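You operate a simulated robot arm through the tools that you are given. There is no shell and no other tool.

The job below is to be done with a simulated two-armed robot. You get a single attempt, and the scene is never put back.

JOB
Hold the work lamp on the top of the green bench steady with one hand and press the lamp button to switch it on with the other.

Only the result counts: the job must be done as asked and must still hold three seconds after the hand-in. Knocking over, shifting, dropping, spilling or breaking anything else fails it.

ROBOT AND FRAMES
Two 6-joint arms with two-finger parallel grippers on one trunk, on a base that moves. Base frame: it is fixed to the floor where the robot stands at the start and does not move with it; the origin is under the middle of the robot, x ahead of it, y to its left, z up. Units: mm, degrees, N and s.
The left shoulder is at the start at [-89, 177, 806], the right one opposite. With the tool pointing down near the work surface each hand reaches from about 100 to 600 mm from the robot's upright axis, wherever it stands, measured 20 degrees to its own side. Places, roughly: lamp button [-1400, -2700, 1100]; work lamp [-1500, -2750, 1000]. Payload 1.57 kg a hand.
The tool frame of a hand sits at the grasp point between the pads (the TCP): z along the fingers, y along the line on which they close. The tips reach 30 mm beyond it. Largest opening 80 mm; finger width 17, thickness 12; the body of the gripper, 40 by 82 mm, starts 80 mm behind the TCP.
Orientation is told as [roll, pitch, yaw] about the base's x, y, z axes, in that order, counted from this pose: with the fingers straight down and closing along the base's y, the tool's x points along the base's -x, its y along +y and its z along -z.

CONTROLS
- The arms move only by the tool play_rows. It takes "left_targets", "right_targets" or both (then of equal length, played together; a hand with none holds still); each is a list of rows, each an object (a shift or turn left out is 0, a gripper value left out holds the last) with "rot": the turn, a rotation vector about the base's x, y, z in units of 45 degrees (1.0 is 45 degrees), a list of three; "slide": the shift along the base's x, y, z in units of 200 mm (1.0 is 200 mm), a list of three; "grip": the gripper command, from -1 (shut) to 1 (fully open), values between in proportion. In form: [{"rot": [ax, ay, az], "slide": [tx, ty, tz], "grip": grip}, ...]. A call has 1 to 20 rows; each row is the pose to reach, as a shift and turn from the pose commanded when the call began. A call with a number of a shift or a turn outside -1 to 1 is refused whole. A row lasts 0.2 s, in which the tool goes at most 50 mm and 8.6 degrees; a call with a longer step from one row to the next is refused whole, and so is a gripper value outside its range. A pose out of reach is approached as far as the arm can. The call stops where the force on the tool passes 40 N (or 10 N more than at its start, if that is more) or the arm is blocked; 0.2 s more then pass. Each finger travels about 72 mm/s and halts on what it meets, pressing with about 41 N; the grip force reading is that of the motor and also rises with nothing between the fingers. The clock runs only during rows and for 0.2 s after the last one: add rows that repeat a pose to give the fingers time. The reply holds the time, the measured pose of the TCP, the force on the tool along the base axes, the opening and the grip force, in the units named above and with some noise, with the torque about the TCP (base axes, N m) and any sound that the robot's microphone picked up.
- Cameras (640 x 400 px; columns grow to the right, rows downward): "scene" is now at [43.3, 9.3, 1540.9]; the picture's right is [0.10, -0.99, 0.00], its down [-0.64, -0.07, -0.77] and it looks along [0.76, 0.08, -0.64] (base axes); focal length 277 px, centre (320, 200). "left" rides on the left gripper at [72, 7, -122] in its tool frame; the picture's right is [-0.09, 1.00, 0.00], its down [-0.84, -0.08, -0.54] and it looks along [-0.54, -0.05, 0.84] (tool axes); focal length 238 px, centre (320, 200). "right" rides on the right gripper at [72, -7, -122] in its tool frame; the picture's right is [0.09, 1.00, 0.00], its down [-0.84, 0.08, -0.54] and it looks along [-0.54, 0.05, 0.84] (tool axes); focal length 238 px, centre (320, 200). There is no depth. A picture from a camera that has moved, and an enlarged one, comes with that camera's place and axes in the base frame and with its lens.
- capture(camera): a new picture of that camera. It takes no simulated time.
- lift_body(by): moves the trunk up (or, below 0, down) by that many mm; the arms and the scene camera ride with it, the base frame stays. It gives what a move gives, with no picture.
- base_move(legs): drives the robot by 1 to 6 legs, each [ahead, left, turn to the left] in mm, mm and degrees, along the robot's own axes; the way and the turn of a leg run together, so that a leg with both is an arc; at most 1500 mm and 180 degrees a leg. The arms and the cameras ride along, it lands a little off, and it stops where it bumps. It gives what a move gives.
- head_to(pan, tilt): turns the head with the scene camera to pan (to the left, within 143 degrees either way) and tilt (down, from -29 to 69), counted from straight ahead of the robot (the tilt from the chest, where the trunk bows). It gives what a move gives.
- enlarge(camera, box): a new picture of the part [left, top, right, bottom] of that camera's present view, enlarged. It takes no simulated time.
- finish_job(): hands the job in; it is judged then, once.

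Places have to be worked out from the pictures, the camera data and where the tool is seen. Open the grippers and draw the arms clear of the work before you hand the job in, unless the task says otherwise.

The tools are called after "Call:" by a JSON object that holds its "op" and its "data". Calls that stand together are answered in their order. play_rows: Moves the arms, as the interface text tells. Its arguments: {"type":"object","properties":{"left_targets":{"type":"array"},"right_targets":{"type":"array"}},"required":[]} The other tools are called the same way: lift_body (by) moves the trunk up or down; base_move (legs) drives the base; head_to (pan, tilt) turns the head that bears the scene camera; capture (camera) takes a picture; enlarge (camera, box) takes an enlarged picture of a part of a camera's view; finish_job () hands the job in.

At the start:

```text
time_s: 0.0
left_ee_pos: [380.0, 164.3, 1218.7]
left_tcp_rot: [0.0, 0.0, 0.0]
left_ft_force: [0.9, 0.2, 0.4]
left_torque: [0.0, 0.01, 0.02]
left_finger_gap: 80.0
left_gripper_force: 0.0
right_ee_pos: [395.5, -124.1, 1163.6]
right_tcp_rot: [0.0, 0.0, 0.0]
right_ft_force: [-0.1, 1.0, -0.1]
right_torque: [-0.02, -0.02, -0.03]
right_finger_gap: 79.9
right_gripper_force: 0.0
trunk travel left (down, up): [-250.0, 78.0]
robot x, y, heading: [0.9, -1.3, -0.0]
head pan, tilt (commanded): [5.9, 39.8]
```

scene: 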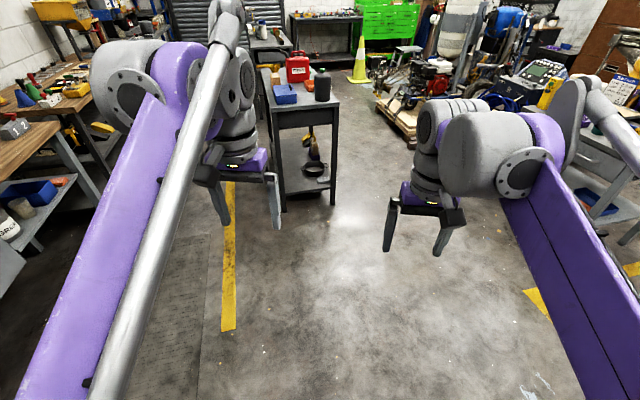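
right: 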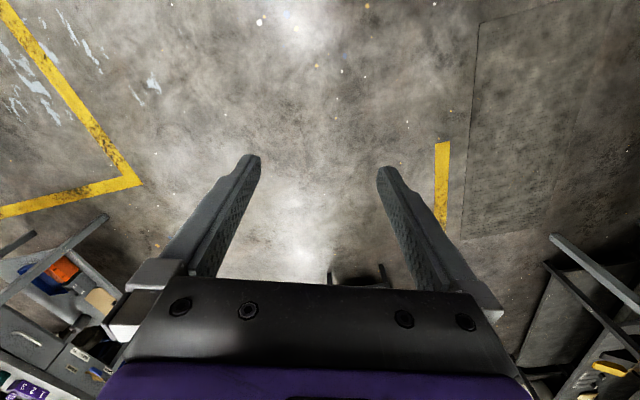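
left: 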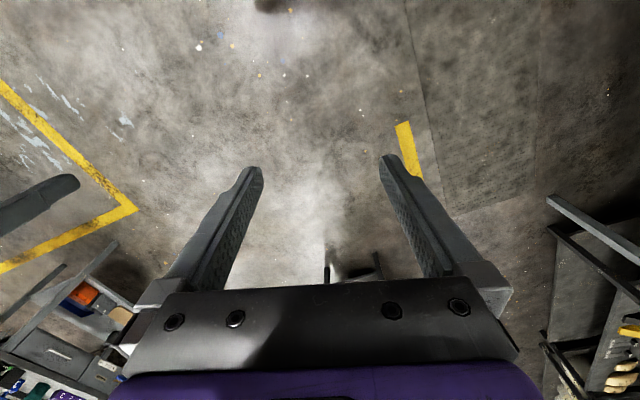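

The lamp should be behind and to the right, at a bearing of about -118 degrees. I turn the head that way to look at the scene before driving.

Call:
{"op": "head_to", "data": {"pan": -118, "tilt": 15}}

```text
time_s: 2.0
left_ee_pos: [380.7, 164.6, 1220.5]
left_tcp_rot: [0.0, 0.1, -0.1]
left_ft_force: [0.4, 0.6, 0.6]
left_torque: [-0.04, -0.02, 0.02]
left_finger_gap: 80.1
left_gripper_force: 0.1
right_ee_pos: [396.5, -123.9, 1164.2]
right_tcp_rot: [0.0, 0.0, 0.1]
right_ft_force: [-0.4, -0.3, -0.3]
right_torque: [-0.01, -0.02, -0.02]
right_finger_gap: 80.1
right_gripper_force: 0.0
trunk travel left (down, up): [-250.0, 78.0]
robot x, y, heading: [0.6, 3.3, -0.0]
head pan, tilt (commanded): [-118.0, 15.0]
```

The head is turned; I take a picture in that direction.

Call:
{"op": "capture", "data": {"camera": "scene"}}

```text
taken
camera scene: at [-85.2, -81.9, 1580.1], right [-0.88, 0.47, 0.0], down [0.12, 0.23, -0.97], along [-0.45, -0.85, -0.26], focal length 277 px, centre (320, 200)
```

scene: 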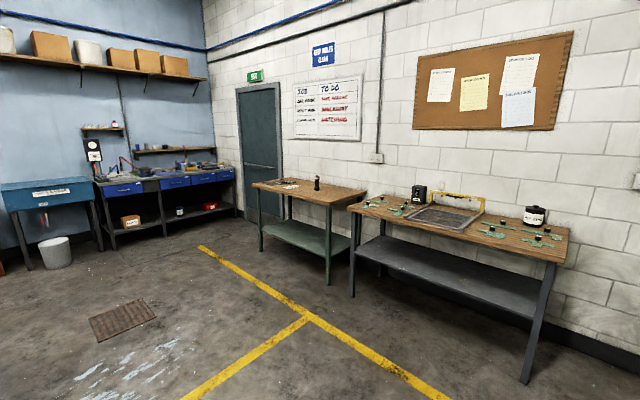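

The green-legged bench is in the middle, with a small dark upright object on it near pixel (317,184). I enlarge that part.

Call:
{"op": "enlarge", "data": {"camera": "scene", "box": [240, 160, 380, 250]}}

Call:
{"op": "enlarge", "data": {"camera": "scene", "box": [290, 165, 350, 205]}}

```text
4.44 times, centred on (310, 205) of scene
camera zoom: at [-85.2, -81.9, 1580.1], right [-0.88, 0.47, 0.0], down [0.12, 0.23, -0.97], along [-0.45, -0.85, -0.26], focal length 1231 px, centre (364, 178)
```

zoom: 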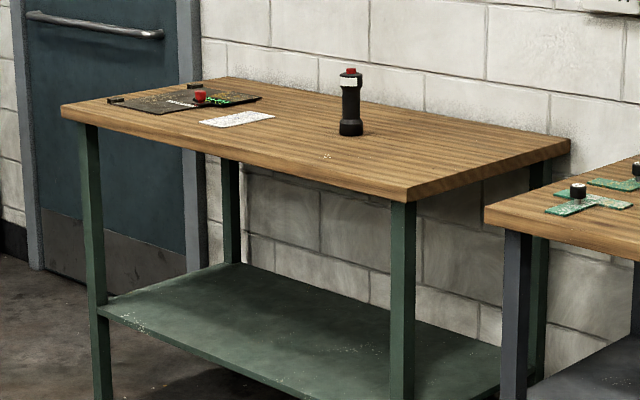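

```text
10.00 times, centred on (320, 185) of scene
camera zoom: at [-85.2, -81.9, 1580.1], right [-0.88, 0.47, 0.0], down [0.12, 0.23, -0.97], along [-0.45, -0.85, -0.26], focal length 2770 px, centre (320, 350)
```

zoom: 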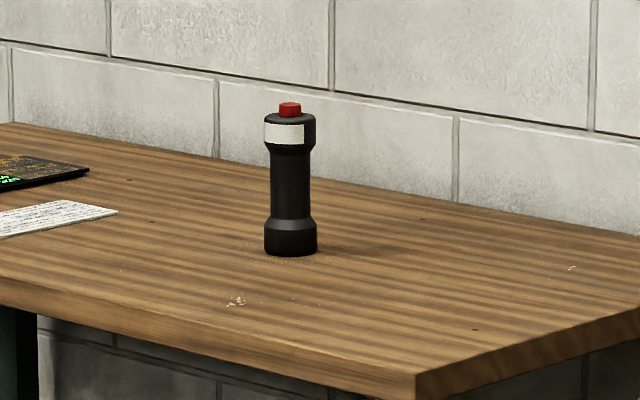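

The lamp is an upright torch-like body about 165 mm tall with a red button on top, standing on the green bench. I judge its foot to be near [-1430, -2690], about 300 mm behind the front edge. The bench front faces heading of about -162°. The floor between looks clear, so I turn on the spot and drive to stand about 900 mm in front of the edge, then look again.

Call:
{"op": "base_move", "data": {"legs": [[0, 0, -90], [0, 0, -72.5], [400, 1068, 0], [400, 1068, 0]]}}

Call:
{"op": "head_to", "data": {"pan": 0, "tilt": 25}}

Call:
{"op": "capture", "data": {"camera": "scene"}}

```text
time_s: 27.9
left_ee_pos: [-392.9, -2555.0, 1219.7]
left_tcp_rot: [0.1, 0.0, -162.2]
left_ft_force: [0.0, 0.2, 0.6]
left_torque: [0.0, 0.0, 0.0]
left_finger_gap: 79.8
left_gripper_force: 0.0
right_ee_pos: [-496.2, -2283.7, 1163.2]
right_tcp_rot: [0.0, 0.0, -162.2]
right_ft_force: [-0.2, -0.2, -0.2]
right_torque: [0.01, 0.02, -0.01]
right_finger_gap: 80.2
right_gripper_force: 0.0
trunk travel left (down, up): [-250.0, 78.0]
robot x, y, heading: [-82.0, -2282.7, -162.2]
head pan, tilt (commanded): [-118.0, 15.0]
```

```text
time_s: 29.9
left_ee_pos: [-394.0, -2554.6, 1219.3]
left_tcp_rot: [0.0, 0.1, -162.2]
left_ft_force: [0.0, 1.0, -1.0]
left_torque: [-0.02, 0.0, -0.02]
left_finger_gap: 79.9
left_gripper_force: 0.1
right_ee_pos: [-494.7, -2283.4, 1163.7]
right_tcp_rot: [-0.1, 0.0, -162.2]
right_ft_force: [0.1, -0.1, 0.1]
right_torque: [-0.01, 0.01, 0.0]
right_finger_gap: 80.0
right_gripper_force: 0.1
trunk travel left (down, up): [-250.0, 78.0]
robot x, y, heading: [-83.7, -2280.3, -162.5]
head pan, tilt (commanded): [0.0, 25.0]
```

```text
taken
camera scene: at [-132.1, -2296.3, 1563.9], right [-0.31, 0.95, 0.0], down [0.4, 0.13, -0.91], along [-0.86, -0.28, -0.42], focal length 277 px, centre (320, 200)
```

scene: 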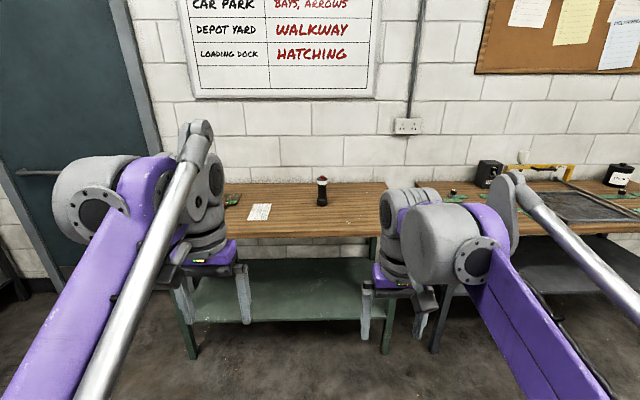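

Call:
{"op": "enlarge", "data": {"camera": "scene", "box": [280, 160, 360, 210]}}

Call:
{"op": "enlarge", "data": {"camera": "scene", "box": [180, 150, 420, 300]}}

```text
8.00 times, centred on (320, 185) of scene
camera zoom: at [-132.1, -2296.3, 1563.9], right [-0.31, 0.95, 0.0], down [0.4, 0.13, -0.91], along [-0.86, -0.28, -0.42], focal length 2216 px, centre (320, 320)
```

zoom: 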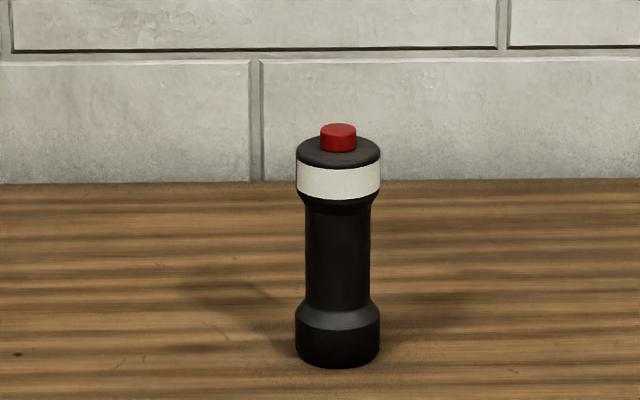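

```text
2.67 times, centred on (300, 225) of scene
camera zoom: at [-132.1, -2296.3, 1563.9], right [-0.31, 0.95, 0.0], down [0.4, 0.13, -0.91], along [-0.86, -0.28, -0.42], focal length 739 px, centre (373, 133)
```

zoom: 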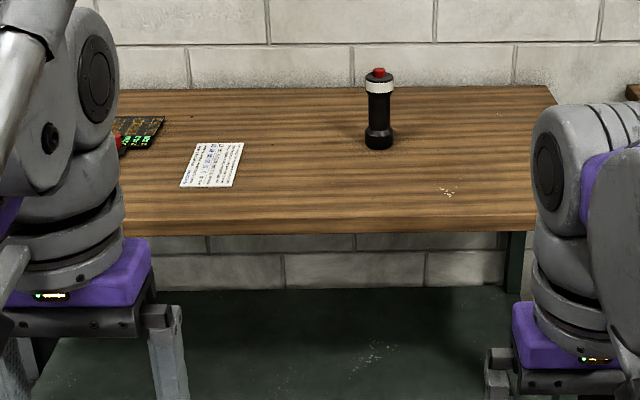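

Triangulating the two views, the lamp axis is near [-1443, -2702]. The bench top is at about z = 902, the button top at about 1063, and the shaft (44 mm wide) runs from about z 943 to 1015. The front edge is about 296 mm nearer than the lamp. I look down to see how far the robot's own base sticks out.

Call:
{"op": "head_to", "data": {"pan": 0, "tilt": 69}}

Call:
{"op": "capture", "data": {"camera": "scene"}}

Call:
{"op": "capture", "data": {"camera": "right"}}

Call:
{"op": "capture", "data": {"camera": "left"}}

```text
time_s: 31.0
left_ee_pos: [-393.0, -2553.8, 1219.2]
left_tcp_rot: [0.0, -0.1, -162.2]
left_ft_force: [0.5, -0.5, -0.2]
left_torque: [0.01, -0.01, 0.01]
left_finger_gap: 80.1
left_gripper_force: 0.0
right_ee_pos: [-496.6, -2283.2, 1164.4]
right_tcp_rot: [-0.1, 0.0, -162.3]
right_ft_force: [0.4, -0.2, 0.2]
right_torque: [0.06, -0.02, 0.01]
right_finger_gap: 80.1
right_gripper_force: 0.1
trunk travel left (down, up): [-250.0, 78.0]
robot x, y, heading: [-83.4, -2281.1, -162.1]
head pan, tilt (commanded): [0.0, 68.8]
```

```text
taken
camera scene: at [-97.6, -2285.3, 1504.5], right [-0.31, 0.95, 0.0], down [0.89, 0.29, -0.36], along [-0.35, -0.11, -0.93], focal length 277 px, centre (320, 200)
```

scene: 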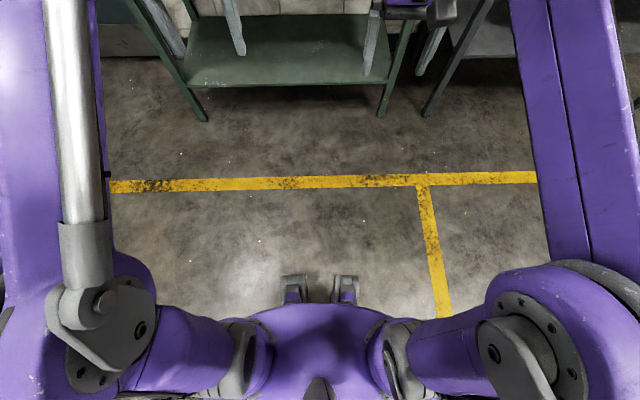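

```text
taken
camera right: at [-430.2, -2254.9, 1285.4], right [0.39, -0.92, 0.0], down [-0.77, -0.33, 0.54], along [-0.5, -0.21, -0.84], focal length 238 px, centre (320, 200)
```

right: 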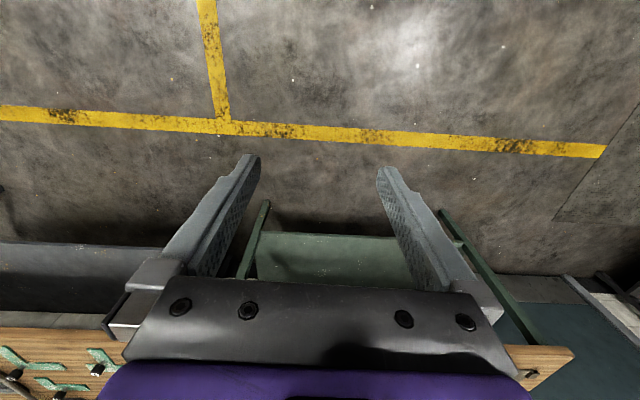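

```text
taken
camera left: at [-322.7, -2539.6, 1341.2], right [0.22, -0.98, 0.0], down [-0.82, -0.18, 0.54], along [-0.53, -0.12, -0.84], focal length 238 px, centre (320, 200)
```

left: 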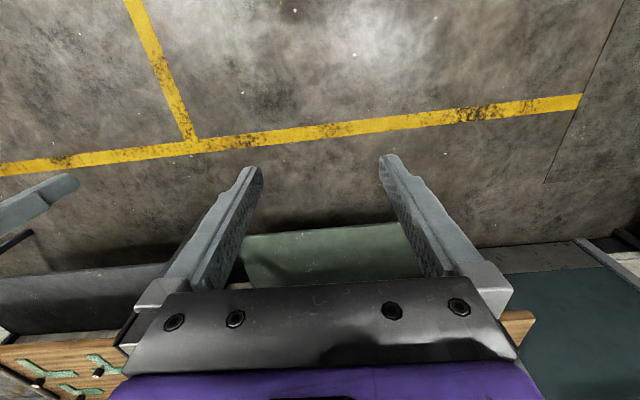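

The pair of grey pieces in front of the purple chest may be the front of the base, so I enlarge that part to judge its extent.

Call:
{"op": "enlarge", "data": {"camera": "scene", "box": [220, 240, 420, 400]}}

```text
2.50 times, centred on (320, 320) of scene
camera zoom: at [-97.6, -2285.3, 1504.5], right [-0.31, 0.95, 0.0], down [0.89, 0.29, -0.36], along [-0.35, -0.11, -0.93], focal length 693 px, centre (320, -100)
```

zoom: 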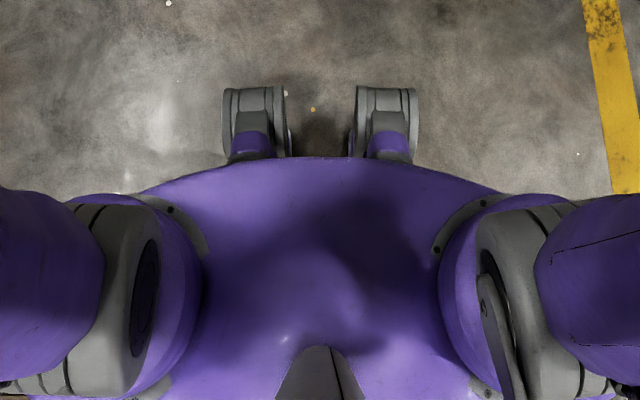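

Only two small parts, about 120–150 mm ahead of the axis, stick out in front, so the base can get near the bench. The lamp is about 1423 mm ahead and 15 mm to the right. I drive 850 mm ahead, leaving about 280 mm between the axis and the edge, then look again.

Call:
{"op": "base_move", "data": {"legs": [[600, -15, 0], [220, 0, 0]]}}

Call:
{"op": "head_to", "data": {"pan": 0, "tilt": 50}}

Call:
{"op": "capture", "data": {"camera": "scene"}}

Call:
{"op": "capture", "data": {"camera": "left"}}

Call:
{"op": "capture", "data": {"camera": "right"}}

```text
time_s: 35.7
left_ee_pos: [-1170.9, -2790.1, 1219.6]
left_tcp_rot: [0.0, 0.0, -162.2]
left_ft_force: [0.2, 0.3, -0.5]
left_torque: [-0.01, -0.02, 0.0]
left_finger_gap: 80.0
left_gripper_force: 0.1
right_ee_pos: [-1275.1, -2518.1, 1164.2]
right_tcp_rot: [0.0, 0.0, -162.2]
right_ft_force: [-0.3, -0.5, 1.3]
right_torque: [-0.01, -0.01, 0.01]
right_finger_gap: 79.7
right_gripper_force: 0.1
trunk travel left (down, up): [-250.0, 78.0]
robot x, y, heading: [-862.9, -2514.5, -162.1]
head pan, tilt (commanded): [0.0, 68.8]
```

```text
time_s: 36.5
left_ee_pos: [-1171.5, -2789.4, 1219.4]
left_tcp_rot: [0.0, 0.0, -162.1]
left_ft_force: [0.1, -0.2, 0.1]
left_torque: [0.03, 0.01, -0.01]
left_finger_gap: 80.1
left_gripper_force: 0.0
right_ee_pos: [-1274.2, -2517.6, 1164.6]
right_tcp_rot: [0.0, 0.1, -162.2]
right_ft_force: [0.1, 0.2, 0.0]
right_torque: [-0.02, -0.02, -0.02]
right_finger_gap: 79.9
right_gripper_force: 0.1
trunk travel left (down, up): [-250.0, 78.0]
robot x, y, heading: [-862.7, -2516.8, -162.2]
head pan, tilt (commanded): [0.0, 50.0]
```

```text
taken
camera scene: at [-896.2, -2526.6, 1526.3], right [-0.31, 0.95, 0.0], down [0.73, 0.23, -0.64], along [-0.61, -0.2, -0.77], focal length 277 px, centre (320, 200)
```

scene: 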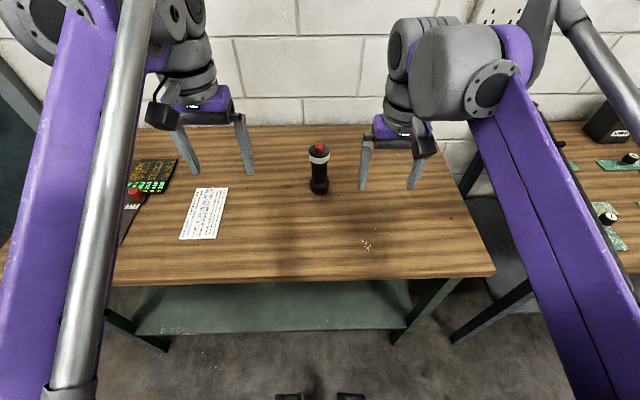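

```text
taken
camera left: at [-1101.2, -2774.5, 1341.3], right [0.22, -0.98, 0.0], down [-0.82, -0.18, 0.54], along [-0.53, -0.12, -0.84], focal length 238 px, centre (320, 200)
```

left: 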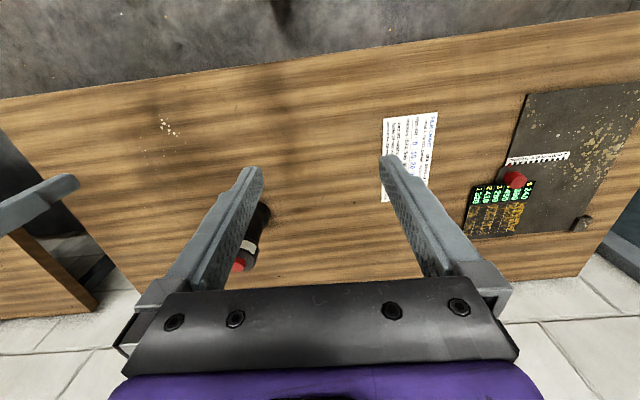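

```text
taken
camera right: at [-1208.8, -2489.9, 1285.5], right [0.39, -0.92, 0.0], down [-0.77, -0.33, 0.54], along [-0.5, -0.21, -0.84], focal length 238 px, centre (320, 200)
```

right: 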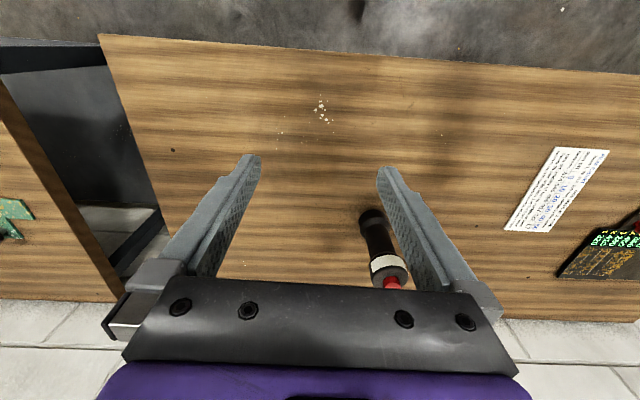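

I'm now about 600 mm from the lamp, with nothing touched. I enlarge the lamp in all three cameras to fix its place precisely.

Call:
{"op": "enlarge", "data": {"camera": "scene", "box": [288, 140, 352, 200]}}

Call:
{"op": "enlarge", "data": {"camera": "left", "box": [210, 180, 306, 280]}}

Call:
{"op": "enlarge", "data": {"camera": "right", "box": [340, 190, 436, 300]}}

```text
6.67 times, centred on (320, 170) of scene
camera zoom: at [-896.2, -2526.6, 1526.3], right [-0.31, 0.95, 0.0], down [0.73, 0.23, -0.64], along [-0.61, -0.2, -0.77], focal length 1847 px, centre (320, 400)
```

zoom: 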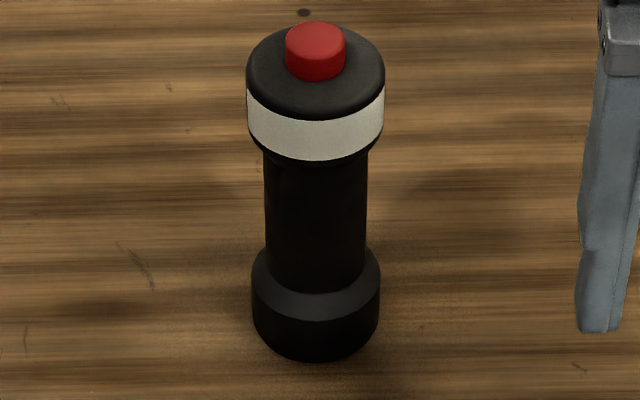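

```text
4.00 times, centred on (258, 230) of left
camera zoom: at [-1101.2, -2774.5, 1341.3], right [0.22, -0.98, 0.0], down [-0.82, -0.18, 0.54], along [-0.53, -0.12, -0.84], focal length 953 px, centre (568, 80)
```

zoom: 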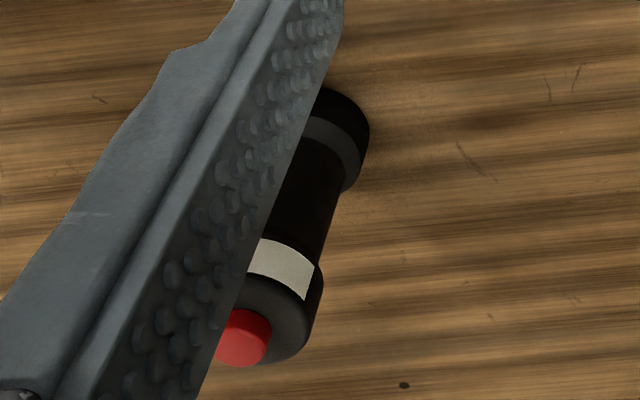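

```text
3.64 times, centred on (388, 245) of right
camera zoom: at [-1208.8, -2489.9, 1285.5], right [0.39, -0.92, 0.0], down [-0.77, -0.33, 0.54], along [-0.5, -0.21, -0.84], focal length 867 px, centre (73, 36)
```

zoom: 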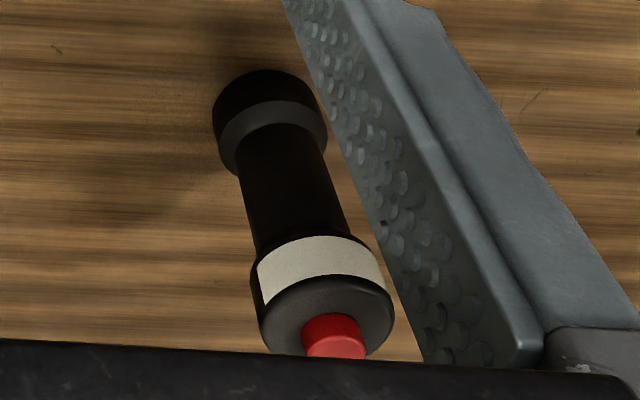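

The lamp axis is confirmed at about [-1441, -2702] and the button top at about z 1062. In the robot's own axes it is 606 mm ahead and centred, with the bench edge about 310 mm ahead. I raise the trunk to keep the elbows clear of the bench top, then drive 70 mm nearer.

Call:
{"op": "lift_body", "data": {"by": 70}}

Call:
{"op": "base_move", "data": {"legs": [[65, 0, 0]]}}

Call:
{"op": "capture", "data": {"camera": "scene"}}

```text
time_s: 37.6
left_ee_pos: [-1171.8, -2789.1, 1287.9]
left_tcp_rot: [0.0, 0.0, -162.1]
left_ft_force: [-0.1, 0.1, 0.6]
left_torque: [0.0, -0.02, 0.0]
left_finger_gap: 80.0
left_gripper_force: 0.1
right_ee_pos: [-1273.4, -2517.0, 1232.9]
right_tcp_rot: [0.1, 0.1, -162.2]
right_ft_force: [-0.4, 0.2, -0.2]
right_torque: [0.0, 0.02, 0.0]
right_finger_gap: 80.0
right_gripper_force: 0.0
trunk travel left (down, up): [-320.0, 8.0]
robot x, y, heading: [-862.0, -2513.0, -162.3]
head pan, tilt (commanded): [0.0, 50.0]
```

```text
time_s: 38.5
left_ee_pos: [-1230.9, -2807.4, 1289.1]
left_tcp_rot: [0.0, 0.0, -162.2]
left_ft_force: [0.1, 0.1, 0.6]
left_torque: [0.0, -0.01, -0.03]
left_finger_gap: 80.3
left_gripper_force: 0.0
right_ee_pos: [-1334.2, -2536.9, 1234.2]
right_tcp_rot: [0.0, 0.0, -162.2]
right_ft_force: [0.3, -0.8, 0.1]
right_torque: [-0.01, 0.01, 0.03]
right_finger_gap: 80.1
right_gripper_force: 0.1
trunk travel left (down, up): [-320.0, 8.0]
robot x, y, heading: [-922.4, -2536.0, -162.0]
head pan, tilt (commanded): [0.0, 50.0]
```

```text
taken
camera scene: at [-952.8, -2544.8, 1601.5], right [-0.31, 0.95, 0.0], down [0.73, 0.23, -0.64], along [-0.61, -0.2, -0.77], focal length 277 px, centre (320, 200)
```

scene: 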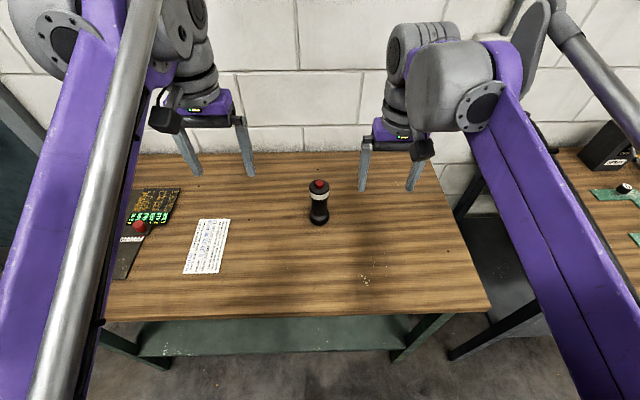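

The trunk is raised and the lamp is now about 545 mm ahead and centred, with nothing touched. I plan to hold the shaft with the right hand (tilted 35° below horizontal, coming from the right rear) and press with the left from above. First I pitch the right hand 40° forward while moving it toward a high pre-grasp place.

Call:
{"op": "play_rows", "data": {"right_targets": [{"rot": [-0.0543, 0.1692, 0], "slide": [-0.049, -0.075, -0.059], "grip": 1}, {"rot": [-0.1087, 0.3385, 0], "slide": [-0.098, -0.15, -0.118], "grip": 1}, {"rot": [-0.163, 0.5077, 0], "slide": [-0.147, -0.225, -0.177], "grip": 1}, {"rot": [-0.2174, 0.677, 0], "slide": [-0.196, -0.3, -0.236], "grip": 1}, {"rot": [-0.2717, 0.8462, 0], "slide": [-0.245, -0.375, -0.295], "grip": 1}, {"rot": [-0.2717, 0.8462, 0], "slide": [-0.245, -0.375, -0.295], "grip": 1}]}}

Call:
{"op": "capture", "data": {"camera": "scene"}}

```text
time_s: 40.0
left_ee_pos: [-1231.6, -2809.0, 1288.5]
left_tcp_rot: [0.0, 0.1, -162.3]
left_ft_force: [0.2, -0.4, 0.7]
left_torque: [0.0, -0.01, 0.02]
left_finger_gap: 79.9
left_gripper_force: 0.2
right_ee_pos: [-1383.8, -2613.0, 1174.9]
right_tcp_rot: [0.0, -40.0, -162.1]
right_ft_force: [-1.0, 0.6, -0.4]
right_torque: [-0.03, -0.02, 0.0]
right_finger_gap: 80.0
right_gripper_force: 0.1
trunk travel left (down, up): [-320.0, 8.0]
robot x, y, heading: [-919.7, -2534.7, -162.3]
head pan, tilt (commanded): [0.0, 50.0]
```

```text
taken
camera scene: at [-954.6, -2545.3, 1601.9], right [-0.31, 0.95, 0.0], down [0.73, 0.23, -0.64], along [-0.61, -0.2, -0.77], focal length 277 px, centre (320, 200)
```

scene: 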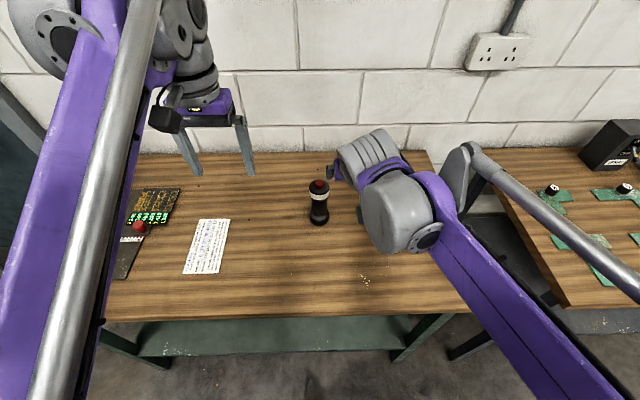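

The pose was reached cleanly: pitch -40, TCP at [-1384, -2613, 1175]. Now I add the remaining pitch and a 40° yaw to the left so that the fingers point at the lamp from the right rear.

Call:
{"op": "play_rows", "data": {"right_targets": [{"rot": [-0.0347, 0.0448, 0.1472], "slide": [0, 0, 0]}, {"rot": [-0.0695, 0.0896, 0.2944], "slide": [0, 0, 0]}, {"rot": [-0.1042, 0.1345, 0.4417], "slide": [0, 0, 0]}, {"rot": [-0.1389, 0.1793, 0.5889], "slide": [0, 0, 0]}, {"rot": [-0.1737, 0.2241, 0.7361], "slide": [0, 0, 0]}, {"rot": [-0.2084, 0.2689, 0.8833], "slide": [0, 0, 0]}, {"rot": [-0.2084, 0.2689, 0.8833], "slide": [0, 0, 0]}]}}

Call:
{"op": "capture", "data": {"camera": "scene"}}

Call:
{"op": "capture", "data": {"camera": "right"}}

```text
time_s: 41.5
left_ee_pos: [-1232.4, -2809.2, 1289.2]
left_tcp_rot: [0.0, 0.0, -162.3]
left_ft_force: [-0.3, 0.0, -0.3]
left_torque: [0.0, 0.01, 0.0]
left_finger_gap: 80.0
left_gripper_force: 0.1
right_ee_pos: [-1384.0, -2611.9, 1174.5]
right_tcp_rot: [-0.2, -55.1, -122.2]
right_ft_force: [-0.6, 0.0, -0.6]
right_torque: [0.0, -0.01, 0.02]
right_finger_gap: 80.0
right_gripper_force: 0.0
trunk travel left (down, up): [-320.0, 8.0]
robot x, y, heading: [-920.6, -2534.4, -162.2]
head pan, tilt (commanded): [0.0, 50.0]
```

```text
taken
camera scene: at [-954.2, -2545.4, 1601.8], right [-0.31, 0.95, 0.0], down [0.73, 0.23, -0.64], along [-0.61, -0.2, -0.77], focal length 277 px, centre (320, 200)
```

scene: 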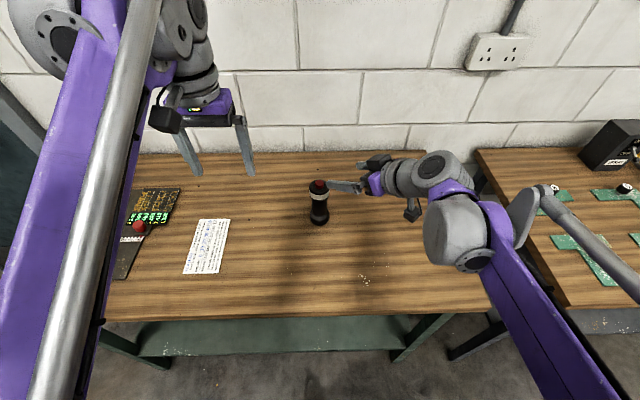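

```text
taken
camera right: at [-1314.6, -2489.7, 1184.6], right [0.87, -0.48, -0.08], down [0.05, -0.07, 1.0], along [-0.49, -0.87, -0.04], focal length 238 px, centre (320, 200)
```

right: 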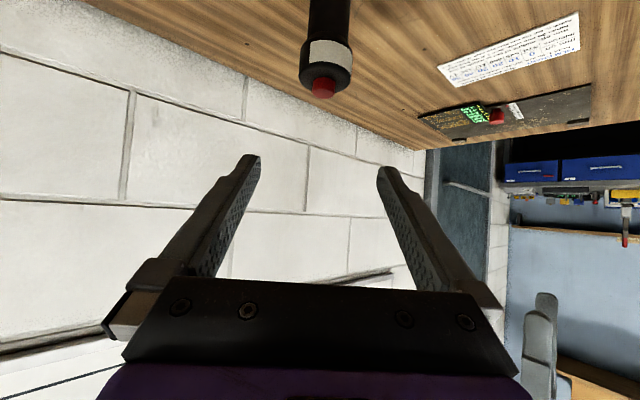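

The hand has the wanted attitude and the lamp appears nearly midway between the fingers in the upside-down wrist view. I enlarge to check the lateral centring.

Call:
{"op": "enlarge", "data": {"camera": "right", "box": [270, 0, 390, 110]}}

Call:
{"op": "enlarge", "data": {"camera": "scene", "box": [290, 150, 450, 240]}}

```text
3.64 times, centred on (330, 55) of right
camera zoom: at [-1314.6, -2489.7, 1184.6], right [0.87, -0.48, -0.08], down [0.05, -0.07, 1.0], along [-0.49, -0.87, -0.04], focal length 867 px, centre (284, 727)
```

zoom: 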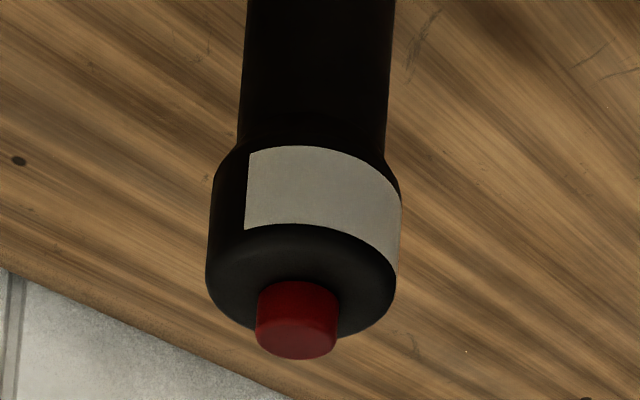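

```text
4.00 times, centred on (370, 195) of scene
camera zoom: at [-954.2, -2545.4, 1601.8], right [-0.31, 0.95, 0.0], down [0.73, 0.23, -0.64], along [-0.61, -0.2, -0.77], focal length 1108 px, centre (120, 220)
```

zoom: 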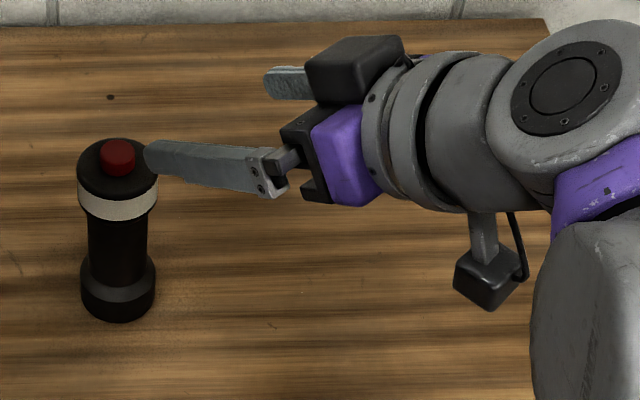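

Projecting my lamp estimate into the wrist view matches what is seen to within about 1 mm, so the lateral centring is right. I lower the hand straight down to the pre-grasp height (TCP z about 1052), still about 105 mm short of the lamp.

Call:
{"op": "play_rows", "data": {"right_targets": [{"slide": [0, 0, -0.1]}, {"slide": [0, 0, -0.22]}, {"slide": [0, 0, -0.34]}, {"slide": [0, 0, -0.46]}, {"slide": [0, 0, -0.56]}, {"slide": [0.005, 0, -0.6125]}, {"slide": [0.005, 0, -0.6125]}]}}

Call:
{"op": "capture", "data": {"camera": "scene"}}

Call:
{"op": "capture", "data": {"camera": "right"}}

```text
time_s: 43.1
left_ee_pos: [-1232.3, -2808.5, 1290.0]
left_tcp_rot: [0.1, 0.2, -162.2]
left_ft_force: [0.2, -0.3, 0.4]
left_torque: [0.0, 0.02, 0.01]
left_finger_gap: 80.1
left_gripper_force: 0.0
right_ee_pos: [-1383.3, -2613.6, 1051.1]
right_tcp_rot: [-0.1, -55.1, -122.2]
right_ft_force: [0.2, -0.1, 0.4]
right_torque: [0.03, 0.0, 0.02]
right_finger_gap: 80.2
right_gripper_force: 0.0
trunk travel left (down, up): [-320.0, 8.0]
robot x, y, heading: [-920.9, -2531.6, -162.1]
head pan, tilt (commanded): [0.0, 50.0]
```

```text
taken
camera scene: at [-954.4, -2545.3, 1601.8], right [-0.31, 0.95, 0.0], down [0.73, 0.23, -0.64], along [-0.61, -0.2, -0.77], focal length 277 px, centre (320, 200)
```

scene: 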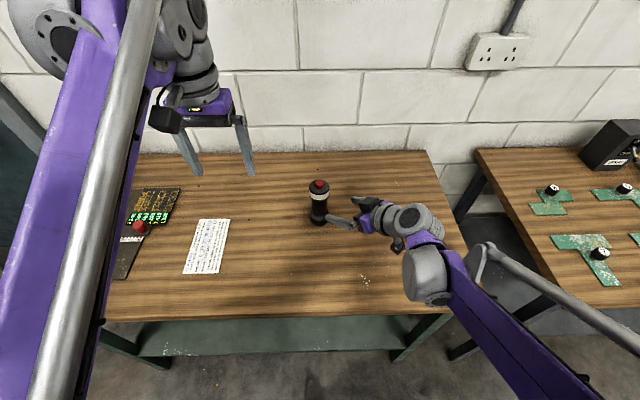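

```text
taken
camera right: at [-1314.6, -2490.6, 1061.1], right [0.87, -0.49, -0.08], down [0.05, -0.07, 1.0], along [-0.49, -0.87, -0.04], focal length 238 px, centre (320, 200)
```

right: 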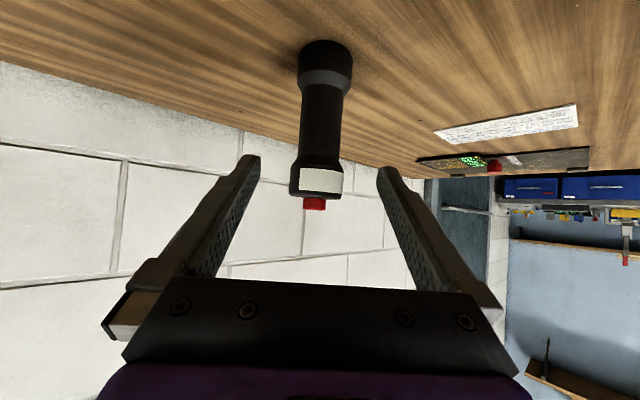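

Pre-grasp is reached with no contact. Before going further I check the right forearm and elbow clearance over the bench edge by turning the head toward it.

Call:
{"op": "head_to", "data": {"pan": -35, "tilt": 55}}

Call:
{"op": "capture", "data": {"camera": "scene"}}

Call:
{"op": "capture", "data": {"camera": "left"}}

```text
time_s: 44.2
left_ee_pos: [-1232.2, -2808.2, 1288.8]
left_tcp_rot: [0.0, 0.0, -162.2]
left_ft_force: [0.3, -0.6, -0.9]
left_torque: [-0.01, -0.01, 0.0]
left_finger_gap: 79.8
left_gripper_force: 0.0
right_ee_pos: [-1384.4, -2614.0, 1050.8]
right_tcp_rot: [-0.1, -55.0, -122.2]
right_ft_force: [-0.1, -0.1, -0.8]
right_torque: [0.03, 0.0, -0.02]
right_finger_gap: 80.0
right_gripper_force: 0.0
trunk travel left (down, up): [-320.0, 8.0]
robot x, y, heading: [-922.4, -2535.4, -162.1]
head pan, tilt (commanded): [-35.0, 55.0]
```

```text
taken
camera scene: at [-950.1, -2500.5, 1595.3], right [0.29, 0.96, 0.0], down [0.78, -0.24, -0.57], along [-0.55, 0.17, -0.82], focal length 277 px, centre (320, 200)
```

scene: 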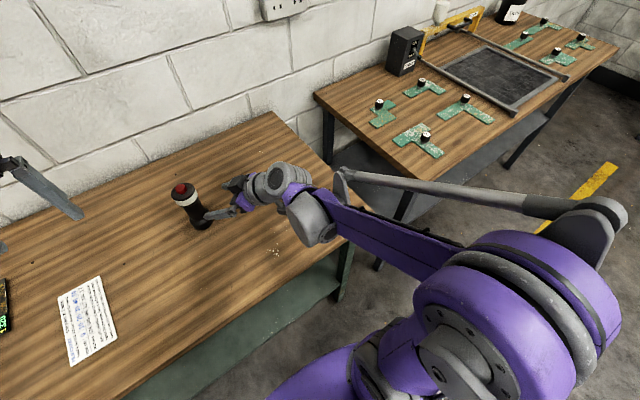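

```text
taken
camera left: at [-1161.8, -2794.0, 1411.4], right [0.22, -0.98, 0.0], down [-0.82, -0.18, 0.54], along [-0.53, -0.12, -0.84], focal length 238 px, centre (320, 200)
```

left: 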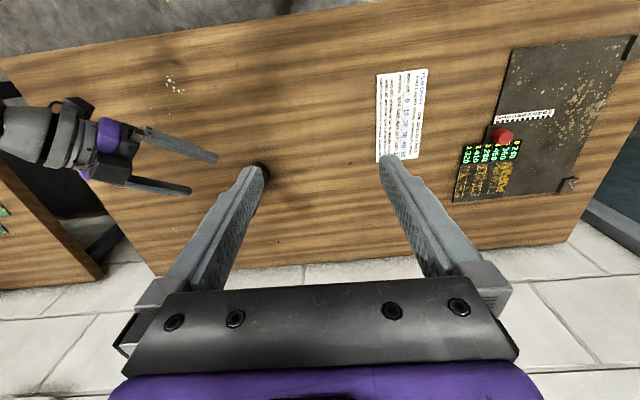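

The elbow is high (near the camera) and the forearm slopes down to the wrist well above the bench top, so clearance is good. I enlarge the wrist view for a last lateral check before approaching.

Call:
{"op": "enlarge", "data": {"camera": "right", "box": [260, 20, 380, 220]}}

Call:
{"op": "head_to", "data": {"pan": 0, "tilt": 50}}

```text
2.00 times, centred on (320, 120) of right
camera zoom: at [-1314.6, -2490.5, 1061.2], right [0.87, -0.49, -0.08], down [0.05, -0.07, 1.0], along [-0.49, -0.87, -0.04], focal length 477 px, centre (320, 360)
```

zoom: 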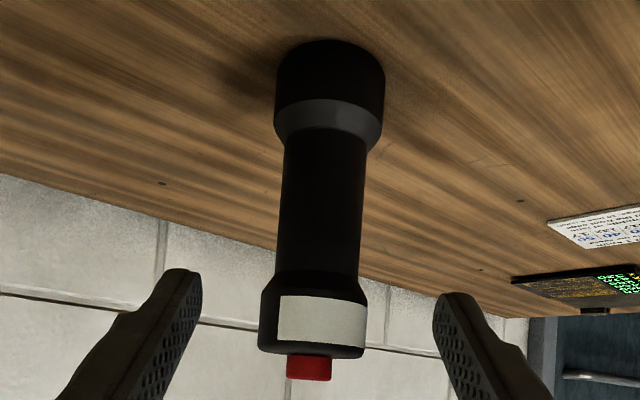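

```text
time_s: 45.2
left_ee_pos: [-1231.2, -2808.9, 1288.8]
left_tcp_rot: [0.1, 0.0, -162.2]
left_ft_force: [0.6, 0.2, 0.3]
left_torque: [-0.02, 0.04, 0.0]
left_finger_gap: 80.2
left_gripper_force: 0.0
right_ee_pos: [-1383.2, -2612.5, 1050.3]
right_tcp_rot: [-0.2, -55.0, -122.2]
right_ft_force: [-0.5, 0.3, 0.5]
right_torque: [0.02, -0.03, 0.0]
right_finger_gap: 80.1
right_gripper_force: 0.0
trunk travel left (down, up): [-320.0, 8.0]
robot x, y, heading: [-921.4, -2534.7, -162.2]
head pan, tilt (commanded): [0.0, 50.0]
```

The shaft is centred between the fingers within about a millimetre. I advance 60 % of the way along the finger direction and look again.

Call:
{"op": "play_rows", "data": {"right_targets": [{"slide": [-0.0287, -0.0445, -0.0365], "grip": 1}, {"slide": [-0.0718, -0.1111, -0.0911]}, {"slide": [-0.1148, -0.1778, -0.1458]}, {"slide": [-0.1435, -0.2223, -0.1823]}, {"slide": [-0.1722, -0.2667, -0.2187]}, {"slide": [-0.1722, -0.2667, -0.2187]}]}}

Call:
{"op": "capture", "data": {"camera": "right"}}

Call:
{"op": "enlarge", "data": {"camera": "scene", "box": [290, 160, 450, 260]}}

```text
time_s: 46.6
left_ee_pos: [-1231.6, -2807.9, 1290.0]
left_tcp_rot: [0.0, 0.0, -162.3]
left_ft_force: [0.7, -0.3, 0.4]
left_torque: [0.03, -0.01, -0.02]
left_finger_gap: 80.0
left_gripper_force: 0.1
right_ee_pos: [-1417.1, -2667.9, 1008.3]
right_tcp_rot: [-0.1, -55.0, -122.1]
right_ft_force: [0.3, 0.1, 0.0]
right_torque: [-0.01, -0.01, 0.01]
right_finger_gap: 80.0
right_gripper_force: 0.1
trunk travel left (down, up): [-320.0, 8.0]
robot x, y, heading: [-920.2, -2537.8, -162.1]
head pan, tilt (commanded): [0.0, 50.0]
```

```text
taken
camera right: at [-1349.0, -2544.4, 1018.7], right [0.87, -0.49, -0.08], down [0.05, -0.07, 1.0], along [-0.49, -0.87, -0.04], focal length 238 px, centre (320, 200)
```

right: 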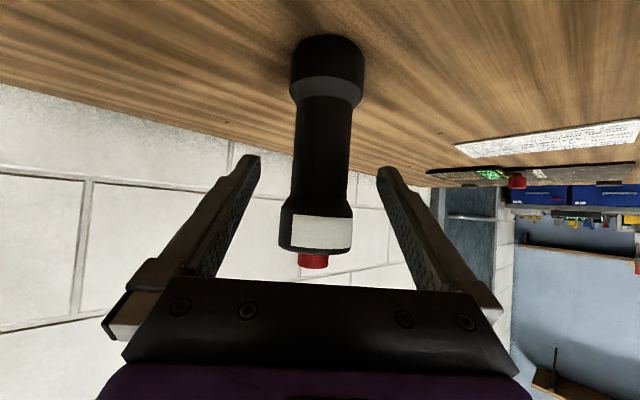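

```text
4.00 times, centred on (370, 210) of scene
camera zoom: at [-954.2, -2545.1, 1601.8], right [-0.31, 0.95, 0.0], down [0.73, 0.23, -0.64], along [-0.61, -0.2, -0.77], focal length 1108 px, centre (120, 160)
```

zoom: 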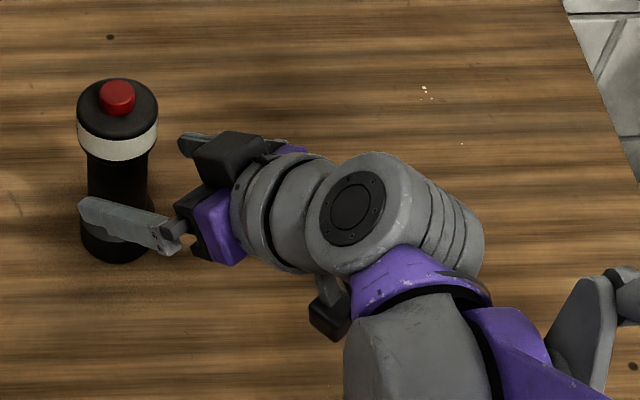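

The lamp is still centred between the open fingers and nothing is touched. I advance the remaining 51 mm.

Call:
{"op": "play_rows", "data": {"right_targets": [{"slide": [-0.0287, -0.0445, -0.0365]}, {"slide": [-0.0574, -0.0889, -0.0729]}, {"slide": [-0.0861, -0.1334, -0.1094]}, {"slide": [-0.1148, -0.1778, -0.1458]}, {"slide": [-0.1148, -0.1778, -0.1458]}]}}

Call:
{"op": "capture", "data": {"camera": "right"}}

Call:
{"op": "enlarge", "data": {"camera": "scene", "box": [270, 160, 400, 250]}}

```text
time_s: 47.8
left_ee_pos: [-1233.6, -2808.4, 1289.9]
left_tcp_rot: [0.0, 0.0, -162.2]
left_ft_force: [-0.2, -0.2, -0.2]
left_torque: [0.01, -0.01, 0.03]
left_finger_gap: 80.1
left_gripper_force: 0.0
right_ee_pos: [-1440.6, -2701.8, 978.2]
right_tcp_rot: [-0.1, -55.0, -122.1]
right_ft_force: [0.2, -0.3, 0.2]
right_torque: [-0.03, 0.02, 0.01]
right_finger_gap: 79.8
right_gripper_force: 0.1
trunk travel left (down, up): [-320.0, 8.0]
robot x, y, heading: [-918.5, -2535.7, -162.2]
head pan, tilt (commanded): [0.0, 50.0]
```

```text
taken
camera right: at [-1372.4, -2579.2, 990.0], right [0.87, -0.49, -0.08], down [0.05, -0.07, 1.0], along [-0.49, -0.87, -0.04], focal length 238 px, centre (320, 200)
```

right: 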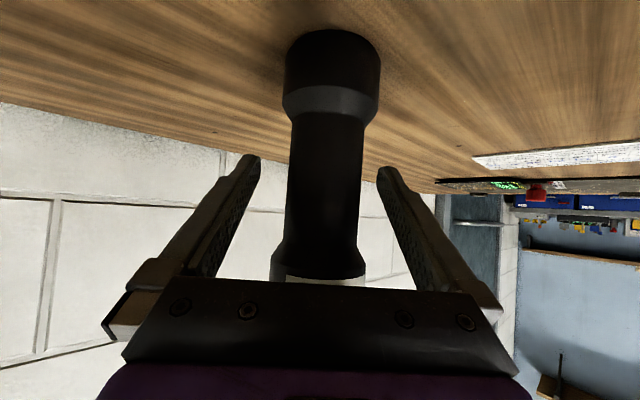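

```text
4.44 times, centred on (335, 205) of scene
camera zoom: at [-954.2, -2545.1, 1601.8], right [-0.31, 0.95, 0.0], down [0.73, 0.23, -0.64], along [-0.61, -0.2, -0.77], focal length 1231 px, centre (253, 178)
```

zoom: 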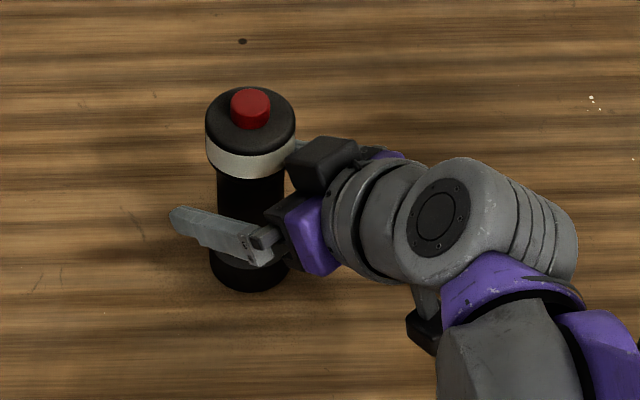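

The fingers straddle the shaft at mid-height with no force. I close partway to about 52 mm to check the clearance on both sides before gripping.

Call:
{"op": "play_rows", "data": {"right_targets": [{"slide": [0, 0, 0], "grip": 0.5}, {"slide": [0, 0, 0], "grip": 0.3}, {"slide": [0, 0, 0], "grip": 0.3}]}}

Call:
{"op": "capture", "data": {"camera": "right"}}

Call:
{"op": "enlarge", "data": {"camera": "right", "box": [230, 130, 410, 290]}}

Call:
{"op": "enlarge", "data": {"camera": "scene", "box": [290, 170, 370, 230]}}

```text
time_s: 48.6
left_ee_pos: [-1231.7, -2809.5, 1289.4]
left_tcp_rot: [0.0, -0.1, -162.2]
left_ft_force: [0.0, 0.6, 0.5]
left_torque: [-0.02, 0.0, -0.02]
left_finger_gap: 80.2
left_gripper_force: 0.0
right_ee_pos: [-1441.3, -2702.2, 979.2]
right_tcp_rot: [-0.1, -55.1, -122.1]
right_ft_force: [0.7, 0.1, -0.6]
right_torque: [-0.03, 0.03, 0.0]
right_finger_gap: 51.9
right_gripper_force: 0.0
trunk travel left (down, up): [-320.0, 8.0]
robot x, y, heading: [-922.5, -2534.5, -162.2]
head pan, tilt (commanded): [0.0, 50.0]
```

```text
taken
camera right: at [-1372.6, -2579.2, 990.0], right [0.87, -0.49, -0.08], down [0.05, -0.07, 1.0], along [-0.49, -0.87, -0.04], focal length 238 px, centre (320, 200)
```

right: 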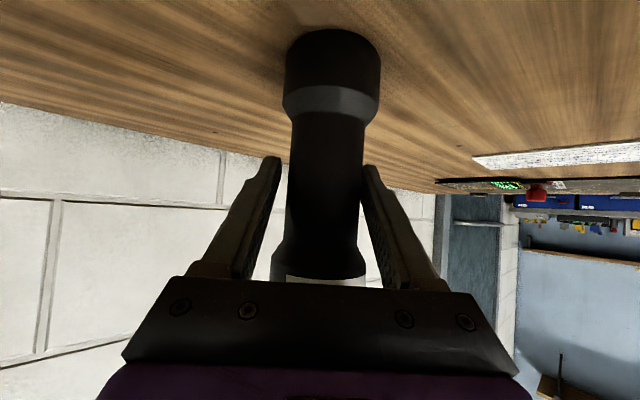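

```text
2.50 times, centred on (320, 210) of right
camera zoom: at [-1372.6, -2579.2, 990.0], right [0.87, -0.49, -0.08], down [0.05, -0.07, 1.0], along [-0.49, -0.87, -0.04], focal length 596 px, centre (320, 175)
```

zoom: 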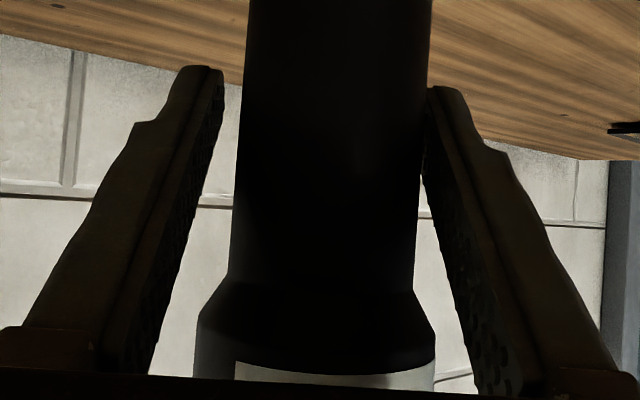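

```text
6.67 times, centred on (330, 200) of scene
camera zoom: at [-954.5, -2545.3, 1601.8], right [-0.31, 0.95, 0.0], down [0.73, 0.23, -0.64], along [-0.61, -0.2, -0.77], focal length 1847 px, centre (253, 200)
```

zoom: 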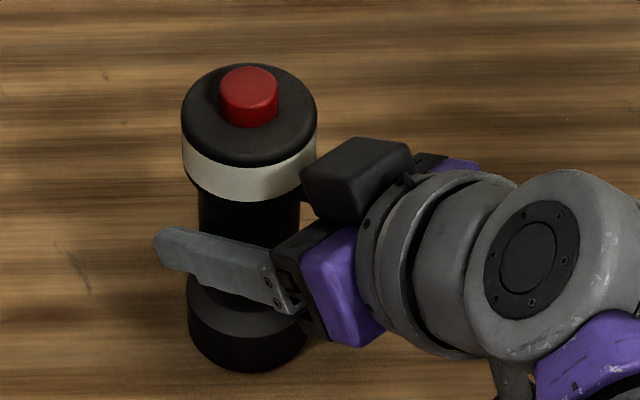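

The shaft sits about 2 mm toward the picture's right finger, with a clearance of about 7–8 mm on one side and 2–3 mm on the other. I shift the hand 2 mm along its closing line, in the direction [0.85, -0.53], to centre it.

Call:
{"op": "play_rows", "data": {"right_targets": [{"slide": [0.0042, -0.0027, 0]}, {"slide": [0.0089, -0.0056, 0]}, {"slide": [0.0089, -0.0056, 0]}]}}

Call:
{"op": "enlarge", "data": {"camera": "right", "box": [230, 130, 410, 290]}}

```text
time_s: 49.4
left_ee_pos: [-1231.1, -2808.3, 1289.4]
left_tcp_rot: [0.0, 0.0, -162.2]
left_ft_force: [0.3, -0.5, 0.1]
left_torque: [-0.02, -0.04, 0.03]
left_finger_gap: 80.0
left_gripper_force: 0.0
right_ee_pos: [-1438.2, -2702.3, 980.1]
right_tcp_rot: [-0.1, -55.0, -122.1]
right_ft_force: [-1.0, -0.7, -0.3]
right_torque: [-0.02, 0.01, 0.0]
right_finger_gap: 52.0
right_gripper_force: 0.0
trunk travel left (down, up): [-320.0, 8.0]
robot x, y, heading: [-923.1, -2534.1, -162.2]
head pan, tilt (commanded): [0.0, 50.0]
```

```text
2.50 times, centred on (320, 210) of right
camera zoom: at [-1370.2, -2580.2, 990.1], right [0.87, -0.49, -0.08], down [0.05, -0.07, 1.0], along [-0.49, -0.87, -0.04], focal length 596 px, centre (320, 175)
```

zoom: 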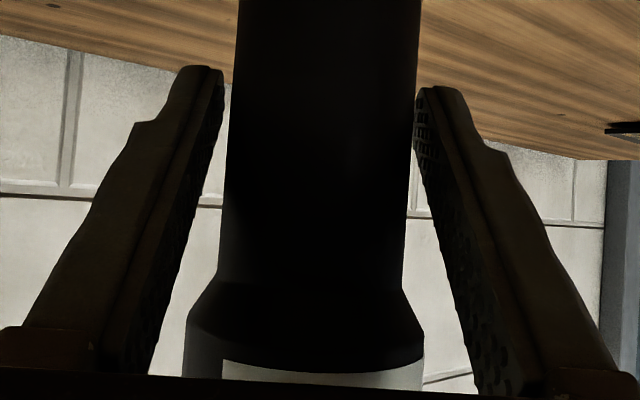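

The shaft now sits within about a millimetre of the middle. I close slowly in small steps until the pads hold the shaft.

Call:
{"op": "play_rows", "data": {"right_targets": [{"grip": 0.22}, {"grip": 0.18}, {"grip": 0.15}, {"grip": 0.13}, {"grip": 0.11}, {"grip": 0.09}, {"grip": 0.07}, {"grip": 0.05}, {"grip": 0.05}]}}

Call:
{"op": "enlarge", "data": {"camera": "right", "box": [230, 130, 410, 290]}}

Call:
{"op": "enlarge", "data": {"camera": "scene", "box": [290, 170, 370, 230]}}

```text
time_s: 51.4
left_ee_pos: [-1231.4, -2809.2, 1289.4]
left_tcp_rot: [0.0, 0.0, -162.2]
left_ft_force: [0.1, 0.3, -0.2]
left_torque: [0.03, -0.01, 0.02]
left_finger_gap: 80.0
left_gripper_force: 0.0
right_ee_pos: [-1439.9, -2703.6, 979.9]
right_tcp_rot: [0.0, -55.0, -122.2]
right_ft_force: [-1.3, -0.1, 1.0]
right_torque: [0.02, 0.0, 0.0]
right_finger_gap: 43.1
right_gripper_force: 41.2
trunk travel left (down, up): [-320.0, 8.0]
robot x, y, heading: [-919.9, -2533.5, -162.1]
head pan, tilt (commanded): [0.0, 50.0]
```

```text
2.50 times, centred on (320, 210) of right
camera zoom: at [-1370.4, -2580.1, 990.1], right [0.87, -0.49, -0.08], down [0.05, -0.07, 1.0], along [-0.49, -0.87, -0.04], focal length 596 px, centre (320, 175)
```

zoom: 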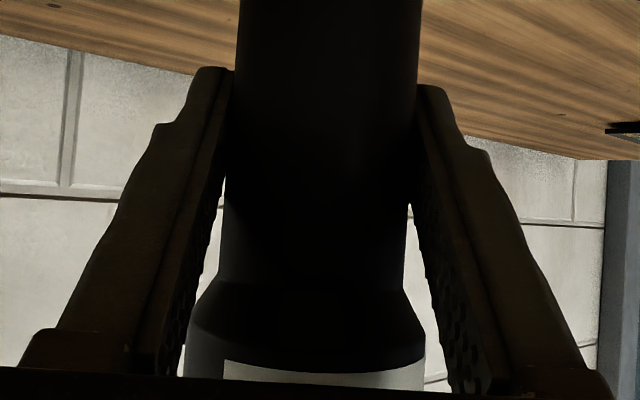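

```text
6.67 times, centred on (330, 200) of scene
camera zoom: at [-954.6, -2545.2, 1601.8], right [-0.31, 0.95, 0.0], down [0.73, 0.23, -0.64], along [-0.61, -0.2, -0.77], focal length 1847 px, centre (253, 200)
```

zoom: 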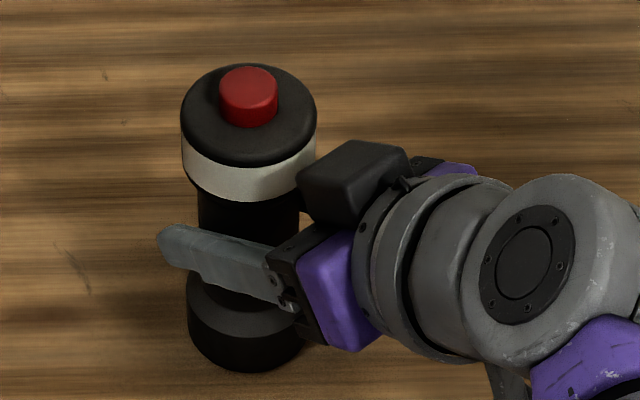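

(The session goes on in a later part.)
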